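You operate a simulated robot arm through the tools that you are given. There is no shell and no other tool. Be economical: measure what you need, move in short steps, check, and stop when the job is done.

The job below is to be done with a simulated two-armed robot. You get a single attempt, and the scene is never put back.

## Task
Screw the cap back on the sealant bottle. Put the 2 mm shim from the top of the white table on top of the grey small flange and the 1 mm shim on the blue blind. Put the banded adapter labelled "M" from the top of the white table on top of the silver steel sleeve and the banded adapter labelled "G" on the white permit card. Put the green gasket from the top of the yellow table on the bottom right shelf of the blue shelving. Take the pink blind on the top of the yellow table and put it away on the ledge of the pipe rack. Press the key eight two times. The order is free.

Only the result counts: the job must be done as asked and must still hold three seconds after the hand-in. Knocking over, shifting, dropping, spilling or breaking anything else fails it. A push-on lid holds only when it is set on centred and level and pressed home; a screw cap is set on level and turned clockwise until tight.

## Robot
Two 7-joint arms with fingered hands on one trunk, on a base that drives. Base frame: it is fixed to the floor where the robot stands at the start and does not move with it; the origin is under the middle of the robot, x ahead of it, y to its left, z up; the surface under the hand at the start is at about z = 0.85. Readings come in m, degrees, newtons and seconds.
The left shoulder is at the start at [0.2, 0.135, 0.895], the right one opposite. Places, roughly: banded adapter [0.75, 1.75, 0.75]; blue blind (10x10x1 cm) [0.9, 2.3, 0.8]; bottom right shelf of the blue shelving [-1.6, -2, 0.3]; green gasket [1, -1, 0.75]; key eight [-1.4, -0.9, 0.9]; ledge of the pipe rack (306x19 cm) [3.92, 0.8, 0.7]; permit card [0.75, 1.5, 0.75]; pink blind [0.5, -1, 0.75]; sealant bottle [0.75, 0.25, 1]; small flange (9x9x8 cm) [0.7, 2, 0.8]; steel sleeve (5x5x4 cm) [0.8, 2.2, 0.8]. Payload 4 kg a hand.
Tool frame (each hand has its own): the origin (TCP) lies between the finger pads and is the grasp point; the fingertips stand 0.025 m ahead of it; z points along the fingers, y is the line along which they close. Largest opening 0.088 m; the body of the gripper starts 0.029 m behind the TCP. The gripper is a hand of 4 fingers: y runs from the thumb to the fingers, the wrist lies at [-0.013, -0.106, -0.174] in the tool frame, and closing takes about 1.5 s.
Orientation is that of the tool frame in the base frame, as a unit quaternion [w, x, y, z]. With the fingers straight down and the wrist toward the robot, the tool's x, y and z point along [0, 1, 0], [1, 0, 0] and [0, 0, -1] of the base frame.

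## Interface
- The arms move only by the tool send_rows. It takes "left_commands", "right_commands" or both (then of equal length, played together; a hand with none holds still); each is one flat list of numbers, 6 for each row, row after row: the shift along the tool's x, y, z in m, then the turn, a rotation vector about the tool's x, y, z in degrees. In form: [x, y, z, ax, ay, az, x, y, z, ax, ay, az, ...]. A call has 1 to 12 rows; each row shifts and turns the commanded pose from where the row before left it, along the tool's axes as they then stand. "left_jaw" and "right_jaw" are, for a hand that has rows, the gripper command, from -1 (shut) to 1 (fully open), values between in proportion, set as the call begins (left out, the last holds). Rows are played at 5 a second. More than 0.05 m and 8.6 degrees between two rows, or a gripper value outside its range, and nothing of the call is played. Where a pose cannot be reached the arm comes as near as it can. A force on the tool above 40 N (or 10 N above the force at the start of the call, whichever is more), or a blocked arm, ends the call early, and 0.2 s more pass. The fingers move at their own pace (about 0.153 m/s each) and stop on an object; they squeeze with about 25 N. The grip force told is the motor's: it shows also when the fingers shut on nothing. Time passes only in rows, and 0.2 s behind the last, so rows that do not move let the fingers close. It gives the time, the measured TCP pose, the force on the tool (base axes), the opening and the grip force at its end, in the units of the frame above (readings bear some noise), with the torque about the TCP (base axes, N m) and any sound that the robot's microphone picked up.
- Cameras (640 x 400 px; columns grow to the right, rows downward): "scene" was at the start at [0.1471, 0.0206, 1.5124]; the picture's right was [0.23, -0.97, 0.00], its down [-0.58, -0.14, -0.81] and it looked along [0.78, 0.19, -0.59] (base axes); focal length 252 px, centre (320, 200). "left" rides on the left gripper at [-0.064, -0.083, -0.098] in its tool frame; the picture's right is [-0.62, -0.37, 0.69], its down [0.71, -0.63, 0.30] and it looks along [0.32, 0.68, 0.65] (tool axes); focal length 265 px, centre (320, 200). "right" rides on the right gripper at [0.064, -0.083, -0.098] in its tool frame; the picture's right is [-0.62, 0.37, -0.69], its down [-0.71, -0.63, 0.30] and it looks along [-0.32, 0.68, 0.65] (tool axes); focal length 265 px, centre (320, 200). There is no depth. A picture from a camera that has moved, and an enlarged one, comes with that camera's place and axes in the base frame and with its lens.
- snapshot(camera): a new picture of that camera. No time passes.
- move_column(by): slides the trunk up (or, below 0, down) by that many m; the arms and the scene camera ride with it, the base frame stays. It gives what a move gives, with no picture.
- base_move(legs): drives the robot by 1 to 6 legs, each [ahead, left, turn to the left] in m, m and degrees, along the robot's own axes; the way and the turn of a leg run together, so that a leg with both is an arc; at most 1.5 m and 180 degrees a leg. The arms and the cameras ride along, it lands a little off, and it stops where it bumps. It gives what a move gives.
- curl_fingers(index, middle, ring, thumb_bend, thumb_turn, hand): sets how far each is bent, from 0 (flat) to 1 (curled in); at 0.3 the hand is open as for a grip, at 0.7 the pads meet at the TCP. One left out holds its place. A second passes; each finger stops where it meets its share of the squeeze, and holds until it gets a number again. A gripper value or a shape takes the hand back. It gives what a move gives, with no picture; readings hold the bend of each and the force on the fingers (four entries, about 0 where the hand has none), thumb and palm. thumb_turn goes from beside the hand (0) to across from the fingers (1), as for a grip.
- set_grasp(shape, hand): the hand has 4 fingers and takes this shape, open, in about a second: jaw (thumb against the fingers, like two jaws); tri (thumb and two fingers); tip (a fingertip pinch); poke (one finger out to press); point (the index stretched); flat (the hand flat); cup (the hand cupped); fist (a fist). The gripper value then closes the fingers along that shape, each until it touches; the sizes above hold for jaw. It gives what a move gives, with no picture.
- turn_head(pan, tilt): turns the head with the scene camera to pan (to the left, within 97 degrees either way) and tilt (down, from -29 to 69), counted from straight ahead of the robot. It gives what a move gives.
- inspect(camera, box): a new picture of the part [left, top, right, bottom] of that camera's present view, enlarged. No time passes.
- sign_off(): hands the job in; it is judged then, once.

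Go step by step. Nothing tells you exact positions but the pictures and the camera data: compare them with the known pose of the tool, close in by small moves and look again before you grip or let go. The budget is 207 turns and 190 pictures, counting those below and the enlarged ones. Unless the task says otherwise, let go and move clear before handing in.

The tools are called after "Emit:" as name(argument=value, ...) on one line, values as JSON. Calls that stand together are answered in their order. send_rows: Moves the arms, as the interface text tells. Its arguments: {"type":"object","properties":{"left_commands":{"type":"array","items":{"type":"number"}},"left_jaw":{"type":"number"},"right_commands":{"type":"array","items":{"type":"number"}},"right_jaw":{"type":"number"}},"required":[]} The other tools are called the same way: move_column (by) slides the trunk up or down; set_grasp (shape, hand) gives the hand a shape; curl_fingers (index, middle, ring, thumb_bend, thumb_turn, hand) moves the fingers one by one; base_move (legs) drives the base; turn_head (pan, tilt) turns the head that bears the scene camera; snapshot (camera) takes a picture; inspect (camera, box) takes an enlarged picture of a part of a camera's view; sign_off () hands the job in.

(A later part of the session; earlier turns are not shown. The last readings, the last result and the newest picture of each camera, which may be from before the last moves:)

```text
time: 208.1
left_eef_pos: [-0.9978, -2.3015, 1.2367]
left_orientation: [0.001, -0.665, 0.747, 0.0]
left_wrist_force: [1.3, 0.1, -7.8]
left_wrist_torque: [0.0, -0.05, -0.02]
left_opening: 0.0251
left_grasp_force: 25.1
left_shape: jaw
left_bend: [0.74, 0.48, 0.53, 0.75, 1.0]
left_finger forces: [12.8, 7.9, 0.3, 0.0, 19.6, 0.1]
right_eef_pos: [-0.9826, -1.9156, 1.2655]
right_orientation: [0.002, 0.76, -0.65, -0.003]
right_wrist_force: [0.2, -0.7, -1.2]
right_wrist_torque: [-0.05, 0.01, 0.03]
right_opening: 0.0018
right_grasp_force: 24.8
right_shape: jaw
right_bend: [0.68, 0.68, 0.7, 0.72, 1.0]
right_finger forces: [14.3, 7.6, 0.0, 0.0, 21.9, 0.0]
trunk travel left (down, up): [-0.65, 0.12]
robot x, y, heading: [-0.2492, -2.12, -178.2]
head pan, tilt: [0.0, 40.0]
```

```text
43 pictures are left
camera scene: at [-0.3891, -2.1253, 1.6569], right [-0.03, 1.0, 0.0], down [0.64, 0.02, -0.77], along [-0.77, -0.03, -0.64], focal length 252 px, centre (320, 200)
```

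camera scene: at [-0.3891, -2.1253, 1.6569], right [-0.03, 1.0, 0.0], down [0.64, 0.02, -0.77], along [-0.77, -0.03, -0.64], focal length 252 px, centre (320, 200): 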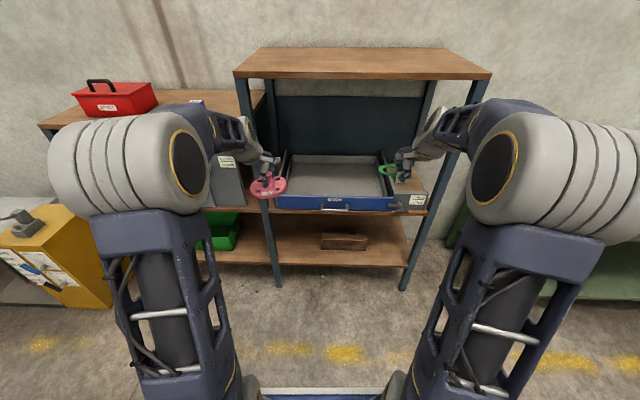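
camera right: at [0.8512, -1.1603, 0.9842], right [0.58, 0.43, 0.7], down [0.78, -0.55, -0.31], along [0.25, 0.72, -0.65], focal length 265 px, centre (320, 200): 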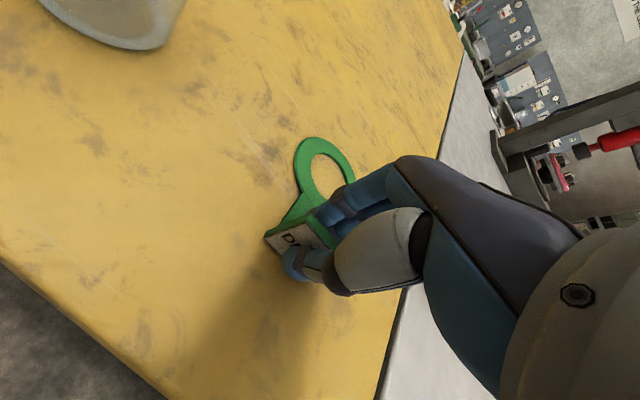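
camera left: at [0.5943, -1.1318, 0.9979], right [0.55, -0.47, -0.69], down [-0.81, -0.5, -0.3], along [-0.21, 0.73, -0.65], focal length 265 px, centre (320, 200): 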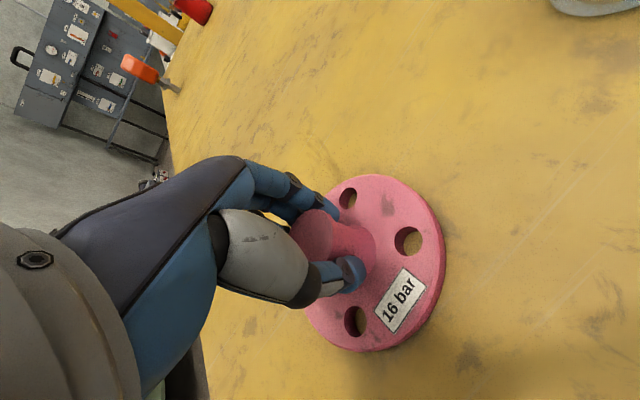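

The free spot is right of the brown block, around (−1.45, −1.72). I retract the left hand a bit and lower the trunk 0.6 m in front of the shelf.

Emit:
send_rows(left_commands=[0, -0.04, 0, 0, 0, 0, 0, -0.04, 0, 0, 0, 0, 0, -0.04, 0, 0, 0, 0])

Emit:
move_column(by=-0.63)

Emit:
base_move(legs=[[0.26, -0.17, -1.8]])

Emit:
turn_head(pan=-10, tilt=30)

Emit:
snapshot(camera="scene")

Emit:
snapshot(camera="right")

```text
time: 208.9
left_eef_pos: [-0.8793, -2.3151, 1.2367]
left_orientation: [0.0, -0.664, 0.748, -0.001]
left_wrist_force: [-0.3, 1.1, -7.8]
left_wrist_torque: [0.06, -0.09, -0.01]
left_opening: 0.025
left_grasp_force: 24.6
left_shape: jaw
left_bend: [0.74, 0.48, 0.53, 0.75, 1.0]
left_finger forces: [13.1, 8.1, 0.5, 0.1, 19.9, 0.0]
right_eef_pos: [-0.9824, -1.9157, 1.2643]
right_orientation: [0.001, 0.759, -0.651, -0.003]
right_wrist_force: [-1.0, -0.6, -0.3]
right_wrist_torque: [0.0, 0.01, 0.0]
right_opening: 0.0019
right_grasp_force: 24.6
right_shape: jaw
right_bend: [0.68, 0.68, 0.7, 0.72, 1.0]
right_finger forces: [14.2, 7.7, 0.0, 0.0, 22.0, 0.1]
trunk travel left (down, up): [-0.65, 0.12]
robot x, y, heading: [-0.2448, -2.1198, -178.1]
head pan, tilt: [0.0, 40.0]
```

```text
refused: -0.63 is not a number from -0.4 to 0.4
```

```text
time: 211.0
left_eef_pos: [-1.1534, -2.1273, 1.2365]
left_orientation: [0.0, -0.652, 0.758, -0.001]
left_wrist_force: [-0.2, -0.3, -8.0]
left_wrist_torque: [0.01, -0.1, 0.02]
left_opening: 0.0247
left_grasp_force: 24.7
left_shape: jaw
left_bend: [0.74, 0.48, 0.54, 0.75, 1.0]
left_finger forces: [12.9, 7.4, 1.8, 0.0, 20.5, 0.1]
right_eef_pos: [-1.2427, -1.7243, 1.2658]
right_orientation: [0.001, 0.748, -0.663, -0.003]
right_wrist_force: [0.2, 1.0, -0.4]
right_wrist_torque: [0.0, -0.02, -0.01]
right_opening: 0.0018
right_grasp_force: 25.6
right_shape: jaw
right_bend: [0.68, 0.68, 0.7, 0.72, 1.0]
right_finger forces: [14.2, 7.7, 0.0, 0.0, 21.9, 0.0]
trunk travel left (down, up): [-0.65, 0.12]
robot x, y, heading: [-0.5154, -1.9566, 180.1]
head pan, tilt: [0.0, 40.0]
```

```text
time: 211.8
left_eef_pos: [-1.1528, -2.1267, 1.2349]
left_orientation: [0.0, -0.652, 0.758, 0.0]
left_wrist_force: [-0.9, 0.5, -8.0]
left_wrist_torque: [0.03, -0.02, 0.0]
left_opening: 0.0248
left_grasp_force: 24.9
left_shape: jaw
left_bend: [0.74, 0.48, 0.54, 0.75, 1.0]
left_finger forces: [12.8, 7.5, 1.9, 0.1, 20.6, 0.0]
right_eef_pos: [-1.242, -1.7254, 1.2651]
right_orientation: [0.002, 0.748, -0.664, -0.002]
right_wrist_force: [0.7, 0.4, -0.5]
right_wrist_torque: [-0.03, 0.03, -0.02]
right_opening: 0.0018
right_grasp_force: 24.5
right_shape: jaw
right_bend: [0.68, 0.68, 0.7, 0.72, 1.0]
right_finger forces: [14.2, 7.7, 0.0, 0.0, 22.0, 0.0]
trunk travel left (down, up): [-0.65, 0.12]
robot x, y, heading: [-0.5101, -1.9548, 179.7]
head pan, tilt: [-10.0, 30.0]
```

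```text
42 pictures are left
camera scene: at [-0.6607, -1.9385, 1.6722], right [0.17, 0.98, 0.0], down [0.49, -0.09, -0.87], along [-0.85, 0.15, -0.5], focal length 252 px, centre (320, 200)
```

scene: 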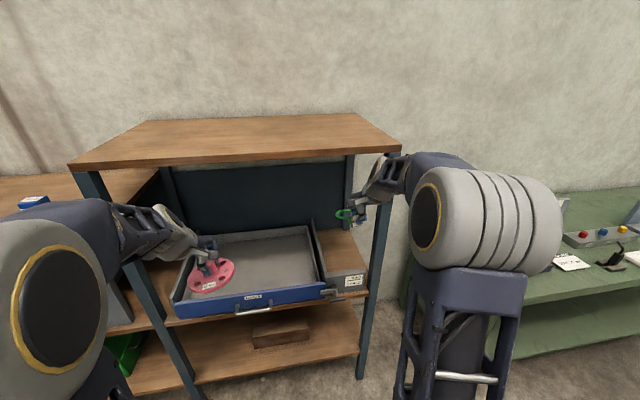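

```text
41 pictures are left
camera right: at [-1.152, -1.7789, 1.3632], right [-0.44, 0.57, 0.7], down [0.54, 0.78, -0.31], along [-0.72, 0.24, -0.65], focal length 265 px, centre (320, 200)
```

right: 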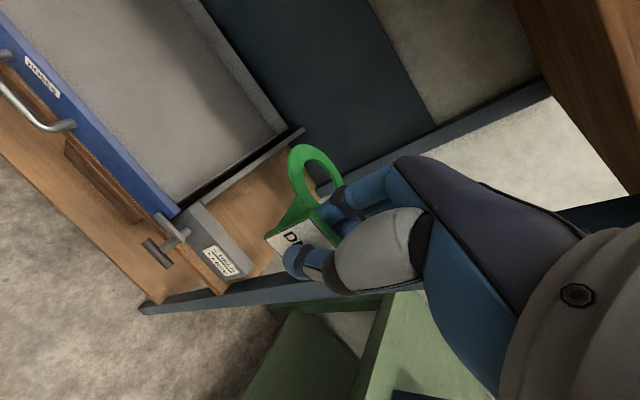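

The trunk move was refused (max 0.4 per call) while the base moved. I back off 30 cm first and lower in two steps.

Emit:
base_move(legs=[[-0.3, 0, 0]])

Emit:
move_column(by=-0.4)

Emit:
move_column(by=-0.24)

Emit:
base_move(legs=[[0.26, 0, 0]])

Emit:
snapshot(camera="scene")

Emit:
snapshot(camera="right")

```text
time: 213.8
left_eef_pos: [-0.8548, -2.1288, 1.2361]
left_orientation: [0.001, -0.653, 0.757, -0.001]
left_wrist_force: [0.1, -0.5, -7.8]
left_wrist_torque: [0.05, -0.07, 0.0]
left_opening: 0.0252
left_grasp_force: 25.2
left_shape: jaw
left_bend: [0.74, 0.48, 0.54, 0.75, 1.0]
left_finger forces: [12.7, 7.4, 1.7, 0.1, 20.6, 0.0]
right_eef_pos: [-0.945, -1.7251, 1.2653]
right_orientation: [0.001, 0.748, -0.663, -0.003]
right_wrist_force: [0.2, 0.6, -0.3]
right_wrist_torque: [0.03, -0.03, 0.0]
right_opening: 0.0018
right_grasp_force: 25.2
right_shape: jaw
right_bend: [0.68, 0.68, 0.7, 0.72, 1.0]
right_finger forces: [14.2, 7.7, 0.1, 0.0, 21.9, 0.0]
trunk travel left (down, up): [-0.65, 0.12]
robot x, y, heading: [-0.2177, -1.9552, -180.0]
head pan, tilt: [-10.0, 30.0]
```

```text
time: 217.6
left_eef_pos: [-0.8548, -2.1282, 0.8349]
left_orientation: [0.001, -0.653, 0.758, -0.001]
left_wrist_force: [0.8, 0.0, -6.9]
left_wrist_torque: [0.03, -0.02, 0.02]
left_opening: 0.0251
left_grasp_force: 24.9
left_shape: jaw
left_bend: [0.74, 0.48, 0.54, 0.75, 1.0]
left_finger forces: [12.8, 7.4, 1.9, 0.0, 20.5, 0.0]
right_eef_pos: [-0.9442, -1.7248, 0.8655]
right_orientation: [0.002, 0.749, -0.663, -0.002]
right_wrist_force: [-0.2, 0.1, -0.3]
right_wrist_torque: [0.02, -0.02, 0.03]
right_opening: 0.0017
right_grasp_force: 25.3
right_shape: jaw
right_bend: [0.68, 0.68, 0.7, 0.72, 1.0]
right_finger forces: [14.2, 7.7, 0.1, 0.0, 21.9, 0.1]
trunk travel left (down, up): [-0.25, 0.52]
robot x, y, heading: [-0.2133, -1.9518, -179.9]
head pan, tilt: [-10.0, 30.0]
```

```text
time: 220.1
left_eef_pos: [-0.8545, -2.1286, 0.5967]
left_orientation: [0.001, -0.653, 0.758, 0.0]
left_wrist_force: [0.8, 0.5, -7.5]
left_wrist_torque: [-0.01, -0.03, 0.0]
left_opening: 0.0251
left_grasp_force: 24.8
left_shape: jaw
left_bend: [0.74, 0.48, 0.54, 0.75, 1.0]
left_finger forces: [12.8, 7.5, 1.9, 0.0, 20.5, 0.0]
right_eef_pos: [-0.9448, -1.7256, 0.6252]
right_orientation: [0.002, 0.749, -0.662, -0.004]
right_wrist_force: [-0.8, 0.0, 0.3]
right_wrist_torque: [-0.01, -0.03, 0.01]
right_opening: 0.0019
right_grasp_force: 25.4
right_shape: jaw
right_bend: [0.68, 0.68, 0.7, 0.72, 1.0]
right_finger forces: [14.2, 7.7, 0.0, 0.0, 21.9, 0.0]
trunk travel left (down, up): [-0.01, 0.76]
robot x, y, heading: [-0.2112, -1.9563, -179.9]
head pan, tilt: [-10.0, 30.0]
```

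```text
time: 222.0
left_eef_pos: [-1.1132, -2.1288, 0.5957]
left_orientation: [0.0, -0.653, 0.757, -0.001]
left_wrist_force: [-0.3, -0.3, -7.6]
left_wrist_torque: [-0.02, -0.06, 0.0]
left_opening: 0.025
left_grasp_force: 25.0
left_shape: jaw
left_bend: [0.74, 0.48, 0.54, 0.75, 1.0]
left_finger forces: [12.6, 7.5, 1.8, 0.0, 20.4, 0.0]
right_eef_pos: [-1.2023, -1.7252, 0.6252]
right_orientation: [0.002, 0.749, -0.663, -0.004]
right_wrist_force: [-0.1, -0.6, -0.5]
right_wrist_torque: [0.02, -0.03, -0.02]
right_opening: 0.0019
right_grasp_force: 24.8
right_shape: jaw
right_bend: [0.68, 0.68, 0.7, 0.72, 1.0]
right_finger forces: [14.1, 7.7, 0.0, 0.0, 21.8, 0.0]
trunk travel left (down, up): [-0.01, 0.76]
robot x, y, heading: [-0.4719, -1.9527, -179.8]
head pan, tilt: [-10.0, 30.0]
```

```text
40 pictures are left
camera scene: at [-0.6207, -1.939, 1.0322], right [0.17, 0.98, 0.0], down [0.49, -0.09, -0.87], along [-0.85, 0.15, -0.5], focal length 252 px, centre (320, 200)
```

scene: 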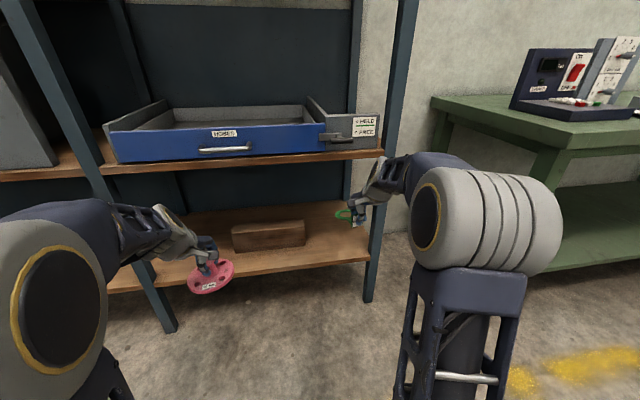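

```text
39 pictures are left
camera right: at [-1.1122, -1.7803, 0.7232], right [-0.44, 0.57, 0.7], down [0.54, 0.79, -0.31], along [-0.72, 0.24, -0.65], focal length 265 px, centre (320, 200)
```

right: 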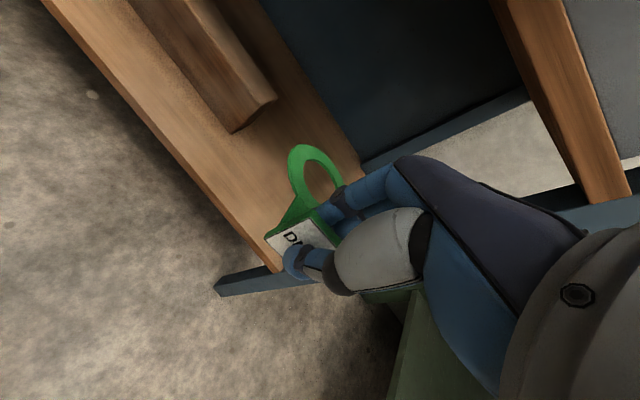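

The shelf's front edge is at x ≈ −1.363, z = 0.30. I lower in front of it, slide in to the tab at x ≈ −1.425, then set down.

Emit:
send_rows(right_commands=[0, 0, 0.045, 0, 0, 0, 0, 0, 0.045, 0, 0, 0, 0, 0, 0.045, 0, 0, 0, 0, 0, 0.045, 0, 0, 0, 0, 0, 0.045, 0, 0, 0, 0, 0, 0.025, 0, 0, 0, -0.0054, 0.0441, 0, 0, 0, 0, -0.0054, 0.0441, 0, 0, 0, 0, -0.0054, 0.0441, 0, 0, 0, 0])

Emit:
snapshot(camera="right")

Emit:
snapshot(camera="scene")

```text
time: 224.0
left_eef_pos: [-1.1129, -2.1289, 0.5963]
left_orientation: [0.001, -0.652, 0.758, -0.001]
left_wrist_force: [0.9, -0.4, -7.1]
left_wrist_torque: [0.02, -0.03, 0.01]
left_opening: 0.0251
left_grasp_force: 24.8
left_shape: jaw
left_bend: [0.74, 0.48, 0.54, 0.75, 1.0]
left_finger forces: [12.7, 7.5, 2.0, 0.1, 20.4, 0.0]
right_eef_pos: [-1.3405, -1.7255, 0.3755]
right_orientation: [0.001, 0.748, -0.664, -0.003]
right_wrist_force: [-0.5, 0.3, -0.5]
right_wrist_torque: [0.01, -0.03, 0.02]
right_opening: 0.0018
right_grasp_force: 24.8
right_shape: jaw
right_bend: [0.68, 0.68, 0.7, 0.72, 1.0]
right_finger forces: [14.5, 7.8, 0.1, 0.0, 22.1, 0.1]
trunk travel left (down, up): [-0.01, 0.76]
robot x, y, heading: [-0.4746, -1.9518, -180.1]
head pan, tilt: [-10.0, 30.0]
```

```text
38 pictures are left
camera right: at [-1.2502, -1.7809, 0.4737], right [-0.44, 0.57, 0.7], down [0.54, 0.79, -0.31], along [-0.72, 0.24, -0.65], focal length 265 px, centre (320, 200)
```

right: 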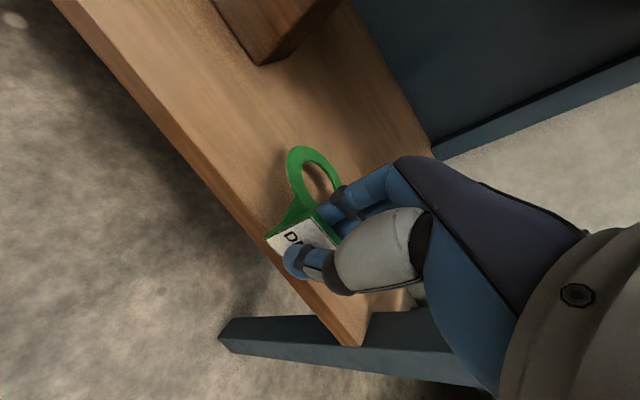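

```text
37 pictures are left
camera scene: at [-0.6206, -1.9389, 1.0323], right [0.17, 0.98, 0.0], down [0.49, -0.09, -0.87], along [-0.85, 0.15, -0.5], focal length 252 px, centre (320, 200)
```

scene: 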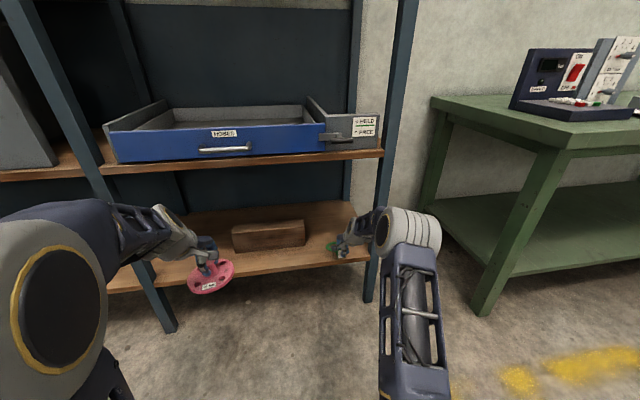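

Emit:
send_rows(right_commands=[-0.005, 0.042, 0, 0, 0, 0, -0.005, 0.042, 0, 0, 0, 0, 0, 0, 0.02, 0, 0, 0, 0, 0, 0.01, 0, 0, 0, 0, 0, 0.004, 0, 0, 0])

Emit:
snapshot(camera="right")

```text
time: 225.2
left_eef_pos: [-1.1134, -2.1289, 0.595]
left_orientation: [0.0, -0.653, 0.757, -0.001]
left_wrist_force: [-0.1, 0.4, -8.2]
left_wrist_torque: [0.02, -0.09, 0.0]
left_opening: 0.0249
left_grasp_force: 24.9
left_shape: jaw
left_bend: [0.74, 0.48, 0.54, 0.75, 1.0]
left_finger forces: [12.6, 7.7, 1.9, 0.0, 20.4, 0.0]
right_eef_pos: [-1.422, -1.7257, 0.3419]
right_orientation: [0.002, 0.749, -0.663, -0.002]
right_wrist_force: [-0.5, 0.6, 1.1]
right_wrist_torque: [0.03, 0.09, -0.01]
right_opening: 0.0018
right_grasp_force: 24.8
right_shape: jaw
right_bend: [0.68, 0.68, 0.7, 0.72, 1.0]
right_finger forces: [14.0, 7.9, 0.0, 0.0, 22.1, 0.1]
trunk travel left (down, up): [-0.01, 0.76]
robot x, y, heading: [-0.4759, -1.9536, -179.7]
head pan, tilt: [-10.0, 30.0]
```

```text
36 pictures are left
camera right: at [-1.3327, -1.7805, 0.4397], right [-0.44, 0.57, 0.7], down [0.54, 0.79, -0.31], along [-0.72, 0.24, -0.65], focal length 265 px, centre (320, 200)
```

right: 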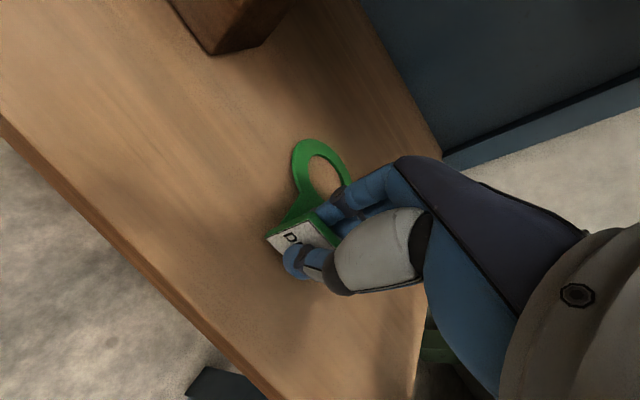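

It touches the shelf. I lower 2 mm, release, lift 5 cm and pull the hand out.

Emit:
send_rows(right_commands=[0, 0, 0.0015, 0, 0, 0])

Emit:
send_rows(right_commands=[0, 0, 0, 0, 0, 0, 0, 0, 0, 0, 0, 0, 0, 0, 0, 0, 0, 0, 0, 0, 0, 0, 0, 0, 0, 0, 0, 0, 0, 0, 0, 0, -0.03, 0, 0, 0, 0, 0, -0.03, 0, 0, 0, 0, -0.04, 0, 0, 0, 0, 0, -0.045, 0, 0, 0, 0, 0, -0.045, 0, 0, 0, 0, 0, -0.045, 0, 0, 0, 0, 0, -0.045, 0, 0, 0, 0], right_jaw=1)

Emit:
snapshot(camera="right")

```text
time: 225.6
left_eef_pos: [-1.1133, -2.129, 0.5955]
left_orientation: [0.001, -0.652, 0.758, 0.0]
left_wrist_force: [0.0, -0.6, -7.6]
left_wrist_torque: [0.02, -0.06, 0.0]
left_opening: 0.0249
left_grasp_force: 24.9
left_shape: jaw
left_bend: [0.74, 0.48, 0.54, 0.75, 1.0]
left_finger forces: [12.6, 7.6, 2.0, 0.0, 20.4, 0.0]
right_eef_pos: [-1.4238, -1.7263, 0.3409]
right_orientation: [0.002, 0.749, -0.663, -0.003]
right_wrist_force: [-0.6, -0.3, 1.0]
right_wrist_torque: [-0.03, 0.08, -0.01]
right_opening: 0.0017
right_grasp_force: 25.0
right_shape: jaw
right_bend: [0.68, 0.68, 0.7, 0.72, 1.0]
right_finger forces: [14.0, 7.8, 0.0, 0.0, 22.1, 0.1]
trunk travel left (down, up): [-0.01, 0.76]
robot x, y, heading: [-0.472, -1.9568, -180.0]
head pan, tilt: [-10.0, 30.0]
```

```text
time: 228.2
left_eef_pos: [-1.1119, -2.1293, 0.5961]
left_orientation: [0.001, -0.652, 0.758, 0.0]
left_wrist_force: [-0.3, -0.2, -7.2]
left_wrist_torque: [0.0, -0.03, 0.04]
left_opening: 0.0252
left_grasp_force: 25.3
left_shape: jaw
left_bend: [0.74, 0.48, 0.54, 0.75, 1.0]
left_finger forces: [12.5, 7.6, 2.0, 0.1, 20.3, 0.1]
right_eef_pos: [-1.2021, -1.6997, 0.401]
right_orientation: [0.002, 0.749, -0.662, -0.002]
right_wrist_force: [0.0, -0.5, -0.7]
right_wrist_torque: [0.03, 0.01, 0.02]
right_opening: 0.0877
right_grasp_force: 0.0
right_shape: jaw
right_bend: [0.3, 0.3, 0.3, 0.3, 0.98]
right_finger forces: [0.0, 0.1, 0.0, 0.0, 0.0, 0.0]
trunk travel left (down, up): [-0.01, 0.76]
robot x, y, heading: [-0.4763, -1.9541, -179.8]
head pan, tilt: [-10.0, 30.0]
```

```text
35 pictures are left
camera right: at [-1.1107, -1.7536, 0.4991], right [-0.44, 0.57, 0.7], down [0.54, 0.79, -0.31], along [-0.72, 0.24, -0.65], focal length 265 px, centre (320, 200)
```

right: 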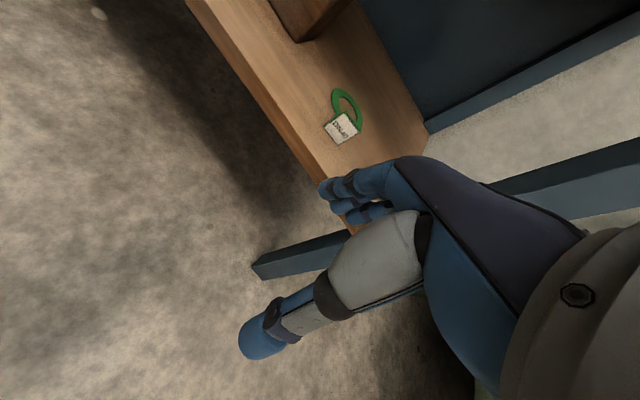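

The gasket lies on the bottom right shelf. Next, key eight on the green bench near (−1.4, −0.9). I back off, raise the trunk, and slide right.

Emit:
base_move(legs=[[-0.12, 0, 0]])

Emit:
move_column(by=0.4)

Emit:
move_column(by=0.12)

Emit:
send_rows(right_commands=[0, 0, -0.045, 0, 0, 0, 0, 0, -0.045, 0, 0, 0, 0, 0, -0.045, 0, 0, 0, 0, 0, -0.045, 0, 0, 0])

Emit:
base_move(legs=[[0, -0.75, 0]])

Emit:
turn_head(pan=-10, tilt=38)

Emit:
snapshot(camera="scene")

```text
time: 229.4
left_eef_pos: [-0.9914, -2.1283, 0.5959]
left_orientation: [0.001, -0.652, 0.758, 0.0]
left_wrist_force: [0.4, 0.5, -9.2]
left_wrist_torque: [0.02, -0.03, -0.04]
left_opening: 0.0249
left_grasp_force: 24.9
left_shape: jaw
left_bend: [0.74, 0.48, 0.54, 0.75, 1.0]
left_finger forces: [12.5, 7.5, 2.1, 0.0, 20.3, 0.1]
right_eef_pos: [-1.0811, -1.6986, 0.4003]
right_orientation: [0.002, 0.749, -0.663, -0.002]
right_wrist_force: [0.7, 0.5, -0.5]
right_wrist_torque: [0.05, 0.0, 0.03]
right_opening: 0.0877
right_grasp_force: 0.0
right_shape: jaw
right_bend: [0.3, 0.3, 0.3, 0.3, 0.98]
right_finger forces: [0.0, 0.0, 0.0, 0.0, 0.1, 0.1]
trunk travel left (down, up): [-0.01, 0.76]
robot x, y, heading: [-0.3532, -1.9523, -179.9]
head pan, tilt: [-10.0, 30.0]
```

```text
time: 233.2
left_eef_pos: [-0.9914, -2.1301, 0.9955]
left_orientation: [0.001, -0.652, 0.758, -0.001]
left_wrist_force: [0.4, -0.5, -8.8]
left_wrist_torque: [0.01, -0.06, 0.01]
left_opening: 0.0251
left_grasp_force: 24.1
left_shape: jaw
left_bend: [0.74, 0.48, 0.54, 0.75, 1.0]
left_finger forces: [12.5, 7.6, 2.1, 0.0, 20.2, 0.1]
right_eef_pos: [-1.0803, -1.6987, 0.8012]
right_orientation: [0.002, 0.749, -0.663, -0.003]
right_wrist_force: [-0.4, -0.2, 0.0]
right_wrist_torque: [0.02, -0.02, 0.01]
right_opening: 0.0879
right_grasp_force: 0.0
right_shape: jaw
right_bend: [0.3, 0.3, 0.3, 0.3, 0.98]
right_finger forces: [0.0, 0.1, 0.1, 0.0, 0.0, 0.1]
trunk travel left (down, up): [-0.41, 0.36]
robot x, y, heading: [-0.3508, -1.9557, -179.8]
head pan, tilt: [-10.0, 30.0]
```

```text
time: 234.7
left_eef_pos: [-0.9913, -2.1284, 1.115]
left_orientation: [0.0, -0.652, 0.758, 0.0]
left_wrist_force: [0.2, 0.2, -8.0]
left_wrist_torque: [0.01, -0.06, 0.03]
left_opening: 0.025
left_grasp_force: 25.1
left_shape: jaw
left_bend: [0.74, 0.48, 0.54, 0.75, 1.0]
left_finger forces: [12.5, 7.6, 2.2, 0.0, 20.2, 0.1]
right_eef_pos: [-1.0812, -1.6971, 0.921]
right_orientation: [0.002, 0.749, -0.663, -0.003]
right_wrist_force: [-0.2, -0.3, -0.3]
right_wrist_torque: [-0.03, 0.02, 0.04]
right_opening: 0.0877
right_grasp_force: 0.1
right_shape: jaw
right_bend: [0.3, 0.3, 0.3, 0.3, 0.98]
right_finger forces: [0.0, 0.0, 0.0, 0.0, 0.0, 0.0]
trunk travel left (down, up): [-0.53, 0.24]
robot x, y, heading: [-0.3557, -1.9581, -179.8]
head pan, tilt: [-10.0, 30.0]
```

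```text
time: 235.7
left_eef_pos: [-0.9918, -2.1296, 1.1157]
left_orientation: [0.0, -0.652, 0.758, -0.001]
left_wrist_force: [0.3, 0.3, -7.7]
left_wrist_torque: [0.01, -0.07, -0.04]
left_opening: 0.025
left_grasp_force: 24.6
left_shape: jaw
left_bend: [0.74, 0.48, 0.54, 0.75, 1.0]
left_finger forces: [12.4, 7.7, 2.2, 0.1, 20.2, 0.1]
right_eef_pos: [-1.0793, -1.6964, 1.1035]
right_orientation: [0.002, 0.749, -0.663, -0.002]
right_wrist_force: [0.5, 0.2, -0.2]
right_wrist_torque: [-0.02, -0.03, 0.0]
right_opening: 0.0874
right_grasp_force: 0.1
right_shape: jaw
right_bend: [0.3, 0.3, 0.3, 0.3, 0.98]
right_finger forces: [0.1, 0.1, 0.1, 0.0, 0.0, 0.0]
trunk travel left (down, up): [-0.53, 0.24]
robot x, y, heading: [-0.3527, -1.9566, -179.9]
head pan, tilt: [-10.0, 30.0]
```

```text
time: 239.7
left_eef_pos: [-0.992, -1.391, 1.115]
left_orientation: [0.001, -0.651, 0.759, 0.0]
left_wrist_force: [0.1, 0.1, -8.1]
left_wrist_torque: [0.03, -0.05, -0.01]
left_opening: 0.025
left_grasp_force: 24.8
left_shape: jaw
left_bend: [0.74, 0.48, 0.54, 0.75, 1.0]
left_finger forces: [12.5, 7.6, 2.1, 0.0, 20.1, 0.1]
right_eef_pos: [-1.0791, -0.9587, 1.1028]
right_orientation: [0.002, 0.747, -0.665, -0.003]
right_wrist_force: [0.5, 0.3, 0.2]
right_wrist_torque: [-0.02, 0.0, 0.01]
right_opening: 0.0878
right_grasp_force: 0.1
right_shape: jaw
right_bend: [0.3, 0.3, 0.3, 0.3, 0.98]
right_finger forces: [0.0, 0.0, 0.0, 0.1, 0.0, 0.1]
trunk travel left (down, up): [-0.53, 0.24]
robot x, y, heading: [-0.3518, -1.2198, 179.7]
head pan, tilt: [-10.0, 30.0]
```

```text
time: 240.4
left_eef_pos: [-0.9913, -1.391, 1.1162]
left_orientation: [0.0, -0.651, 0.759, -0.002]
left_wrist_force: [-0.7, 0.3, -7.5]
left_wrist_torque: [0.04, -0.08, 0.03]
left_opening: 0.0251
left_grasp_force: 24.3
left_shape: jaw
left_bend: [0.74, 0.48, 0.54, 0.75, 1.0]
left_finger forces: [12.5, 7.5, 2.2, 0.0, 20.2, 0.0]
right_eef_pos: [-1.0785, -0.9584, 1.1035]
right_orientation: [0.002, 0.747, -0.665, -0.003]
right_wrist_force: [0.6, -0.3, 0.5]
right_wrist_torque: [-0.01, 0.0, -0.02]
right_opening: 0.0876
right_grasp_force: 0.1
right_shape: jaw
right_bend: [0.3, 0.3, 0.3, 0.3, 0.98]
right_finger forces: [0.0, 0.1, 0.1, 0.1, 0.1, 0.0]
trunk travel left (down, up): [-0.53, 0.24]
robot x, y, heading: [-0.3488, -1.218, 179.7]
head pan, tilt: [-10.0, 38.0]
```

```text
34 pictures are left
camera scene: at [-0.4947, -1.2038, 1.5399], right [0.18, 0.98, 0.0], down [0.61, -0.11, -0.79], along [-0.78, 0.14, -0.62], focal length 252 px, centre (320, 200)
```

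scene: 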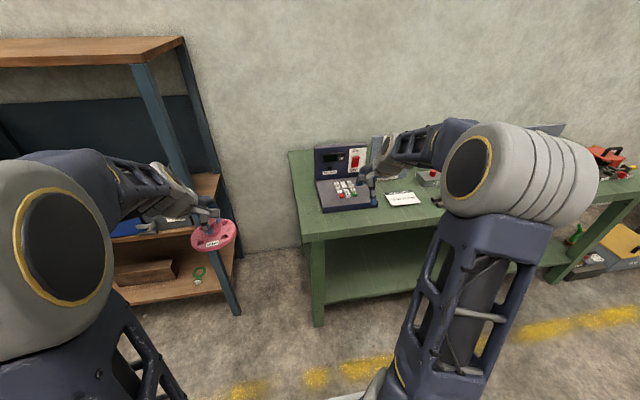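

Keypad found near the bench's left end. I zoom in.

Emit:
inspect(camera="scene", box=[300, 140, 420, 220])

Emit:
inspect(camera="scene", box=[318, 172, 366, 202])

```text
5.00 times, centred on (360, 180) of scene
camera zoom: at [-0.4947, -1.2038, 1.5399], right [0.18, 0.98, 0.0], down [0.61, -0.11, -0.79], along [-0.78, 0.14, -0.62], focal length 1259 px, centre (120, 300)
```

zoom: 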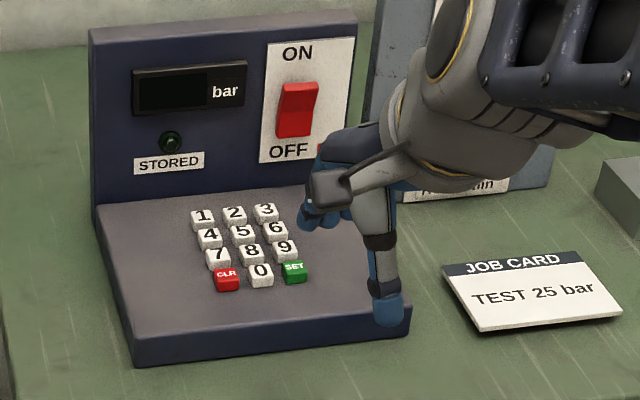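

```text
13.33 times, centred on (342, 187) of scene
camera zoom: at [-0.4947, -1.2038, 1.5399], right [0.18, 0.98, 0.0], down [0.61, -0.11, -0.79], along [-0.78, 0.14, -0.62], focal length 3358 px, centre (27, 373)
```

zoom: 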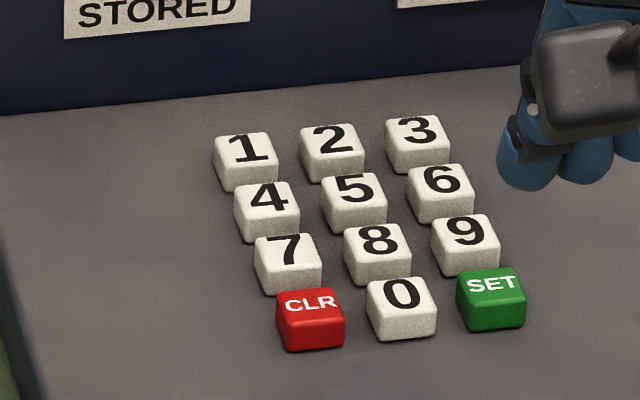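

Key 8 lies near (−1.347, −0.937) if its top is at z ≈ 0.9. I shape the right hand to "poke" and see where its fingertip is.

Emit:
set_grasp(hand="right", shape="poke")

Emit:
snapshot(camera="right")

Emit:
inspect(camera="scene", box=[300, 130, 420, 210])

```text
time: 241.3
left_eef_pos: [-0.992, -1.3908, 1.115]
left_orientation: [0.001, -0.651, 0.759, -0.001]
left_wrist_force: [0.3, 0.3, -8.2]
left_wrist_torque: [0.02, -0.04, 0.0]
left_opening: 0.0251
left_grasp_force: 25.4
left_shape: jaw
left_bend: [0.74, 0.48, 0.54, 0.75, 1.0]
left_finger forces: [12.5, 7.6, 2.1, 0.0, 20.2, 0.0]
right_eef_pos: [-1.0765, -0.9587, 1.1033]
right_orientation: [0.003, 0.747, -0.664, -0.003]
right_wrist_force: [-0.2, 0.4, 0.8]
right_wrist_torque: [0.01, 0.03, -0.01]
right_opening: 0.0
right_grasp_force: 0.1
right_shape: poke
right_bend: [0.7, 0.7, 0.99, 1.0, 1.0]
right_finger forces: [0.0, 0.0, 0.1, 0.0, 0.0, 0.1]
trunk travel left (down, up): [-0.53, 0.24]
robot x, y, heading: [-0.3499, -1.2171, 179.8]
head pan, tilt: [-10.0, 38.0]
```

```text
31 pictures are left
camera right: at [-0.9872, -1.0135, 1.2009], right [-0.43, 0.57, 0.7], down [0.54, 0.78, -0.31], along [-0.72, 0.24, -0.65], focal length 265 px, centre (320, 200)
```

right: 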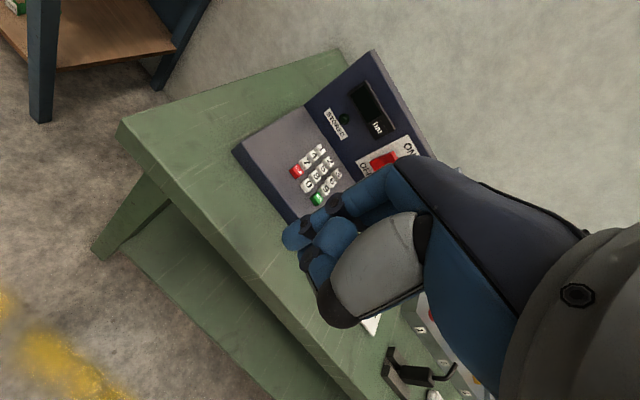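

```text
5.00 times, centred on (360, 170) of scene
camera zoom: at [-0.4947, -1.2038, 1.5399], right [0.18, 0.98, 0.0], down [0.61, -0.11, -0.79], along [-0.78, 0.14, -0.62], focal length 1259 px, centre (120, 350)
```

zoom: 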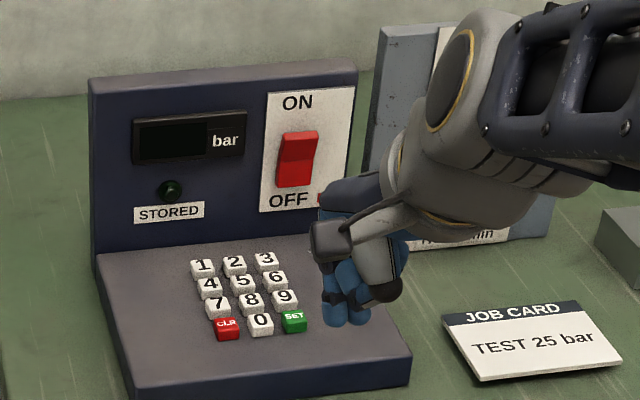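

Two fingers appear to be stretched side by side. I curl the middle finger so only the index pokes, and look again.

Emit:
curl_fingers(hand="right", index=0.65, middle=1.0, ring=1.0, thumb_bend=1.0)

Emit:
inspect(camera="right", box=[260, 120, 420, 330])

Emit:
inspect(camera="scene", box=[330, 150, 410, 200])

```text
time: 242.3
left_eef_pos: [-0.9917, -1.3921, 1.1155]
left_orientation: [0.002, -0.65, 0.76, -0.001]
left_wrist_force: [0.0, 1.0, -7.8]
left_wrist_torque: [0.02, -0.04, 0.02]
left_opening: 0.025
left_grasp_force: 24.6
left_shape: jaw
left_bend: [0.74, 0.48, 0.54, 0.75, 1.0]
left_finger forces: [12.5, 7.6, 2.1, 0.0, 20.1, 0.0]
right_eef_pos: [-1.0776, -0.9587, 1.1023]
right_orientation: [0.002, 0.747, -0.665, -0.003]
right_wrist_force: [0.7, 0.4, 0.0]
right_wrist_torque: [-0.06, 0.02, 0.01]
right_opening: 0.0163
right_grasp_force: 0.1
right_shape: fingers
right_bend: [0.38, 1.0, 1.0, 1.0, 1.0]
right_finger forces: [0.0, 0.1, 0.0, 0.0, 0.0, 0.0]
trunk travel left (down, up): [-0.53, 0.24]
robot x, y, heading: [-0.353, -1.2221, 179.8]
head pan, tilt: [-10.0, 38.0]
```

```text
1.90 times, centred on (340, 225) of right
camera zoom: at [-0.9872, -1.0135, 1.2009], right [-0.43, 0.57, 0.7], down [0.54, 0.78, -0.31], along [-0.72, 0.24, -0.65], focal length 506 px, centre (282, 152)
```

zoom: 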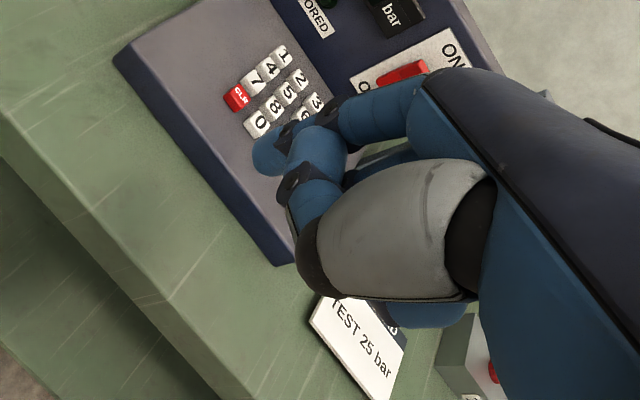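

```text
8.00 times, centred on (370, 175) of scene
camera zoom: at [-0.4947, -1.2038, 1.5399], right [0.18, 0.98, 0.0], down [0.61, -0.11, -0.79], along [-0.78, 0.14, -0.62], focal length 2015 px, centre (-80, 400)
```

zoom: 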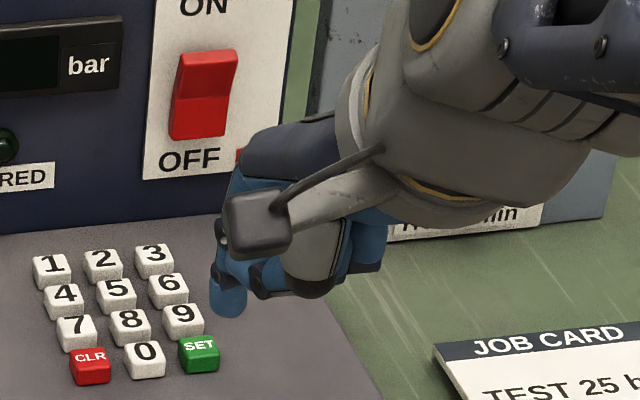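

Only the index now sticks out, with its tip about (−0.0275, −0.015, −0.018) from the TCP. I drive 15 cm closer and bring the tip over key 8.

Emit:
base_move(legs=[[0.15, 0, 0]])

Emit:
send_rows(right_commands=[-0.0156, 0.03, 0, 0, 0, 0, -0.0156, 0.03, 0, 0, 0, 0, -0.0156, 0.03, 0.02, 0, 0, 0, 0, 0, 0.04, 0, 0, 0, 0, 0, 0.04, 0, 0, 0])

Emit:
inspect(camera="right", box=[180, 80, 340, 280])

Emit:
inspect(camera="scene", box=[300, 160, 380, 210])

```text
time: 243.7
left_eef_pos: [-1.1431, -1.3894, 1.1159]
left_orientation: [0.001, -0.651, 0.759, 0.0]
left_wrist_force: [-1.5, 1.0, -7.7]
left_wrist_torque: [0.04, -0.02, -0.02]
left_opening: 0.0249
left_grasp_force: 25.2
left_shape: jaw
left_bend: [0.74, 0.48, 0.54, 0.75, 1.0]
left_finger forces: [12.6, 7.6, 2.2, 0.0, 20.3, 0.0]
right_eef_pos: [-1.2281, -0.9582, 1.1042]
right_orientation: [0.003, 0.747, -0.664, -0.002]
right_wrist_force: [-0.7, 0.2, 0.1]
right_wrist_torque: [0.01, -0.01, 0.02]
right_opening: 0.016
right_grasp_force: 0.0
right_shape: fingers
right_bend: [0.38, 1.0, 1.0, 0.99, 1.0]
right_finger forces: [0.0, 0.0, 0.1, 0.1, 0.0, 0.1]
trunk travel left (down, up): [-0.53, 0.24]
robot x, y, heading: [-0.501, -1.2179, 179.9]
head pan, tilt: [-10.0, 38.0]
```

```text
time: 244.9
left_eef_pos: [-1.1425, -1.3892, 1.1155]
left_orientation: [0.0, -0.651, 0.759, -0.002]
left_wrist_force: [0.4, -0.3, -7.8]
left_wrist_torque: [0.0, -0.05, -0.06]
left_opening: 0.025
left_grasp_force: 25.3
left_shape: jaw
left_bend: [0.74, 0.48, 0.54, 0.75, 1.0]
left_finger forces: [12.5, 7.5, 2.2, 0.0, 20.4, 0.1]
right_eef_pos: [-1.3254, -0.919, 1.0017]
right_orientation: [0.002, 0.747, -0.665, -0.003]
right_wrist_force: [1.2, -0.6, 0.4]
right_wrist_torque: [-0.01, -0.01, -0.03]
right_opening: 0.0156
right_grasp_force: 0.0
right_shape: fingers
right_bend: [0.38, 1.0, 1.0, 0.99, 1.0]
right_finger forces: [0.0, 0.0, 0.0, 0.0, 0.0, 0.1]
trunk travel left (down, up): [-0.53, 0.24]
robot x, y, heading: [-0.5013, -1.2218, 179.7]
head pan, tilt: [-10.0, 38.0]
```

```text
2.00 times, centred on (260, 180) of right
camera zoom: at [-1.2345, -0.9754, 1.0992], right [-0.43, 0.57, 0.7], down [0.54, 0.78, -0.31], along [-0.72, 0.24, -0.65], focal length 531 px, centre (440, 240)
```

zoom: 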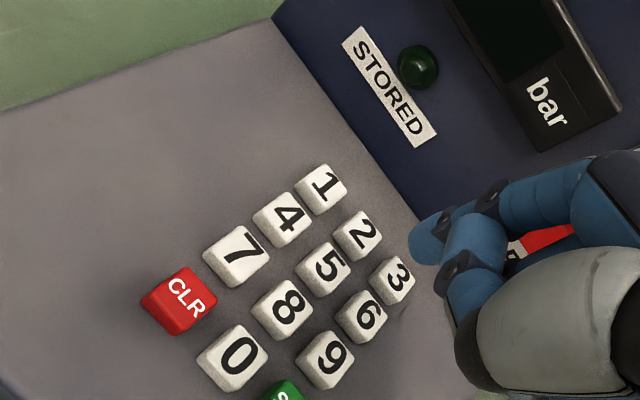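

```text
8.00 times, centred on (340, 185) of scene
camera zoom: at [-0.6456, -1.2031, 1.5399], right [0.18, 0.98, 0.0], down [0.61, -0.11, -0.79], along [-0.78, 0.14, -0.62], focal length 2015 px, centre (160, 320)
```

zoom: 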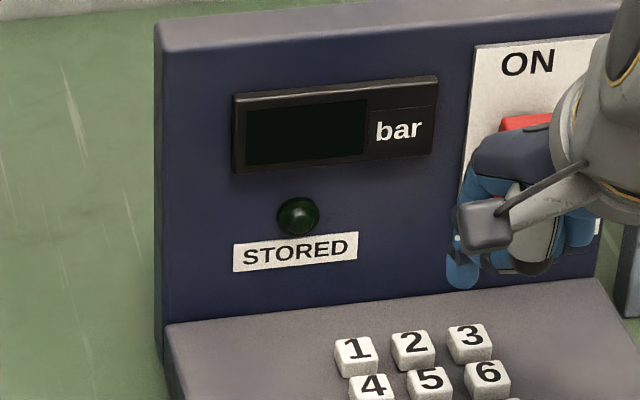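

Key 8's top is about (−1.347, −0.938, 0.903) and the fingertip about (−1.352, −0.936, 0.983). I correct 5 mm, lower 5.5 cm and compare.

Emit:
send_rows(right_commands=[0.0026, -0.0047, 0.03, 0, 0, 0, 0, 0, 0.025, 0, 0, 0])

Emit:
inspect(camera="right", box=[220, 120, 380, 280])

Emit:
inspect(camera="scene", box=[320, 180, 384, 220])

```text
time: 245.5
left_eef_pos: [-1.1428, -1.3893, 1.1153]
left_orientation: [0.0, -0.649, 0.76, -0.001]
left_wrist_force: [0.3, 0.3, -8.0]
left_wrist_torque: [0.03, -0.03, 0.02]
left_opening: 0.0247
left_grasp_force: 24.9
left_shape: jaw
left_bend: [0.74, 0.48, 0.54, 0.75, 1.0]
left_finger forces: [12.6, 7.5, 2.1, 0.0, 20.3, 0.0]
right_eef_pos: [-1.3193, -0.9213, 0.9483]
right_orientation: [0.002, 0.747, -0.665, -0.003]
right_wrist_force: [-0.9, 0.2, 0.1]
right_wrist_torque: [-0.01, 0.03, 0.0]
right_opening: 0.0158
right_grasp_force: 0.0
right_shape: fingers
right_bend: [0.38, 1.0, 1.0, 0.99, 1.0]
right_finger forces: [0.1, 0.0, 0.0, 0.0, 0.0, 0.0]
trunk travel left (down, up): [-0.53, 0.24]
robot x, y, heading: [-0.5026, -1.2178, 179.8]
head pan, tilt: [-10.0, 38.0]
```

```text
2.50 times, centred on (300, 200) of right
camera zoom: at [-1.2287, -0.9761, 1.0455], right [-0.43, 0.57, 0.7], down [0.54, 0.78, -0.31], along [-0.72, 0.24, -0.65], focal length 664 px, centre (370, 200)
```

zoom: 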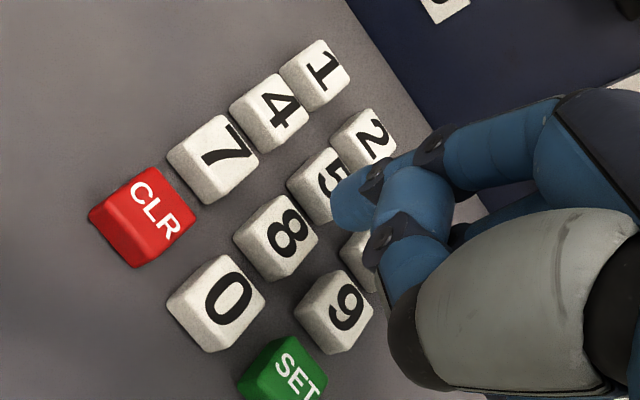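

```text
10.00 times, centred on (352, 200) of scene
camera zoom: at [-0.6457, -1.2031, 1.5399], right [0.18, 0.98, 0.0], down [0.61, -0.11, -0.79], along [-0.78, 0.14, -0.62], focal length 2519 px, centre (0, 200)
```

zoom: 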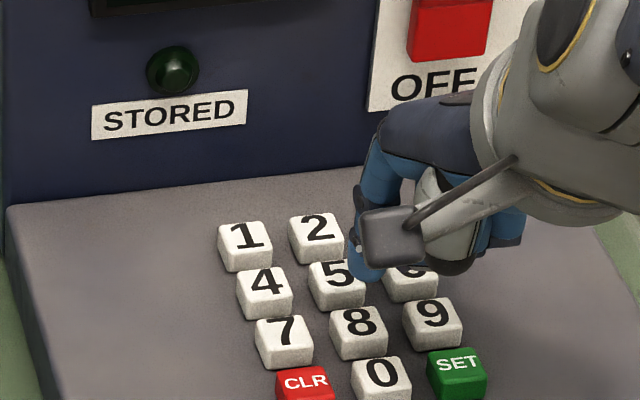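

Tip and key 8 agree within 2 mm in both views. I lower until I feel the key.

Emit:
send_rows(right_commands=[0, 0.0015, 0.016, 0, 0, 0, 0, 0, 0.004, 0, 0, 0])

Emit:
send_rows(right_commands=[0, 0, 0.002, 0, 0, 0, 0, 0, 0.002, 0, 0, 0])

Emit:
inspect(camera="scene", box=[320, 180, 384, 220])

```text
time: 246.1
left_eef_pos: [-1.1436, -1.3901, 1.1155]
left_orientation: [0.001, -0.65, 0.76, -0.001]
left_wrist_force: [1.2, 0.4, -8.5]
left_wrist_torque: [0.0, -0.07, -0.01]
left_opening: 0.0249
left_grasp_force: 25.1
left_shape: jaw
left_bend: [0.74, 0.48, 0.54, 0.75, 1.0]
left_finger forces: [12.6, 7.6, 2.1, 0.0, 20.3, 0.1]
right_eef_pos: [-1.3207, -0.9217, 0.929]
right_orientation: [0.002, 0.747, -0.664, -0.003]
right_wrist_force: [-0.1, -0.4, 1.0]
right_wrist_torque: [0.02, 0.03, 0.0]
right_opening: 0.0156
right_grasp_force: 0.0
right_shape: fingers
right_bend: [0.38, 1.0, 1.0, 0.99, 1.0]
right_finger forces: [0.0, 0.0, 0.1, 0.0, 0.0, 0.0]
trunk travel left (down, up): [-0.53, 0.24]
robot x, y, heading: [-0.5047, -1.2198, 179.8]
head pan, tilt: [-10.0, 38.0]
```

```text
time: 246.7
left_eef_pos: [-1.1419, -1.3894, 1.115]
left_orientation: [0.001, -0.65, 0.76, -0.002]
left_wrist_force: [0.3, -0.3, -7.9]
left_wrist_torque: [0.05, -0.06, -0.01]
left_opening: 0.0251
left_grasp_force: 25.0
left_shape: jaw
left_bend: [0.74, 0.48, 0.54, 0.75, 1.0]
left_finger forces: [12.6, 7.7, 2.1, 0.1, 20.2, 0.0]
right_eef_pos: [-1.3205, -0.9225, 0.9237]
right_orientation: [0.002, 0.747, -0.665, -0.003]
right_wrist_force: [-0.6, 0.0, 0.5]
right_wrist_torque: [0.01, -0.02, 0.0]
right_opening: 0.0156
right_grasp_force: 0.4
right_shape: fingers
right_bend: [0.38, 1.0, 1.0, 0.99, 1.0]
right_finger forces: [0.2, 0.0, 0.1, 0.0, 0.0, 0.0]
trunk travel left (down, up): [-0.53, 0.24]
robot x, y, heading: [-0.5034, -1.2215, 179.9]
head pan, tilt: [-10.0, 38.0]
```

```text
10.00 times, centred on (352, 200) of scene
camera zoom: at [-0.6458, -1.203, 1.5399], right [0.18, 0.98, 0.0], down [0.61, -0.11, -0.79], along [-0.78, 0.14, -0.62], focal length 2519 px, centre (0, 200)
```

zoom: 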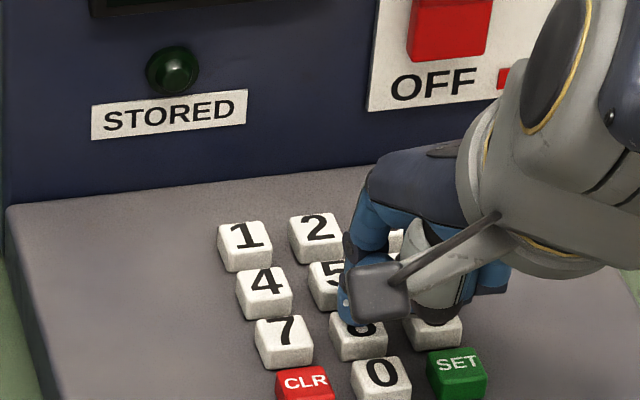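

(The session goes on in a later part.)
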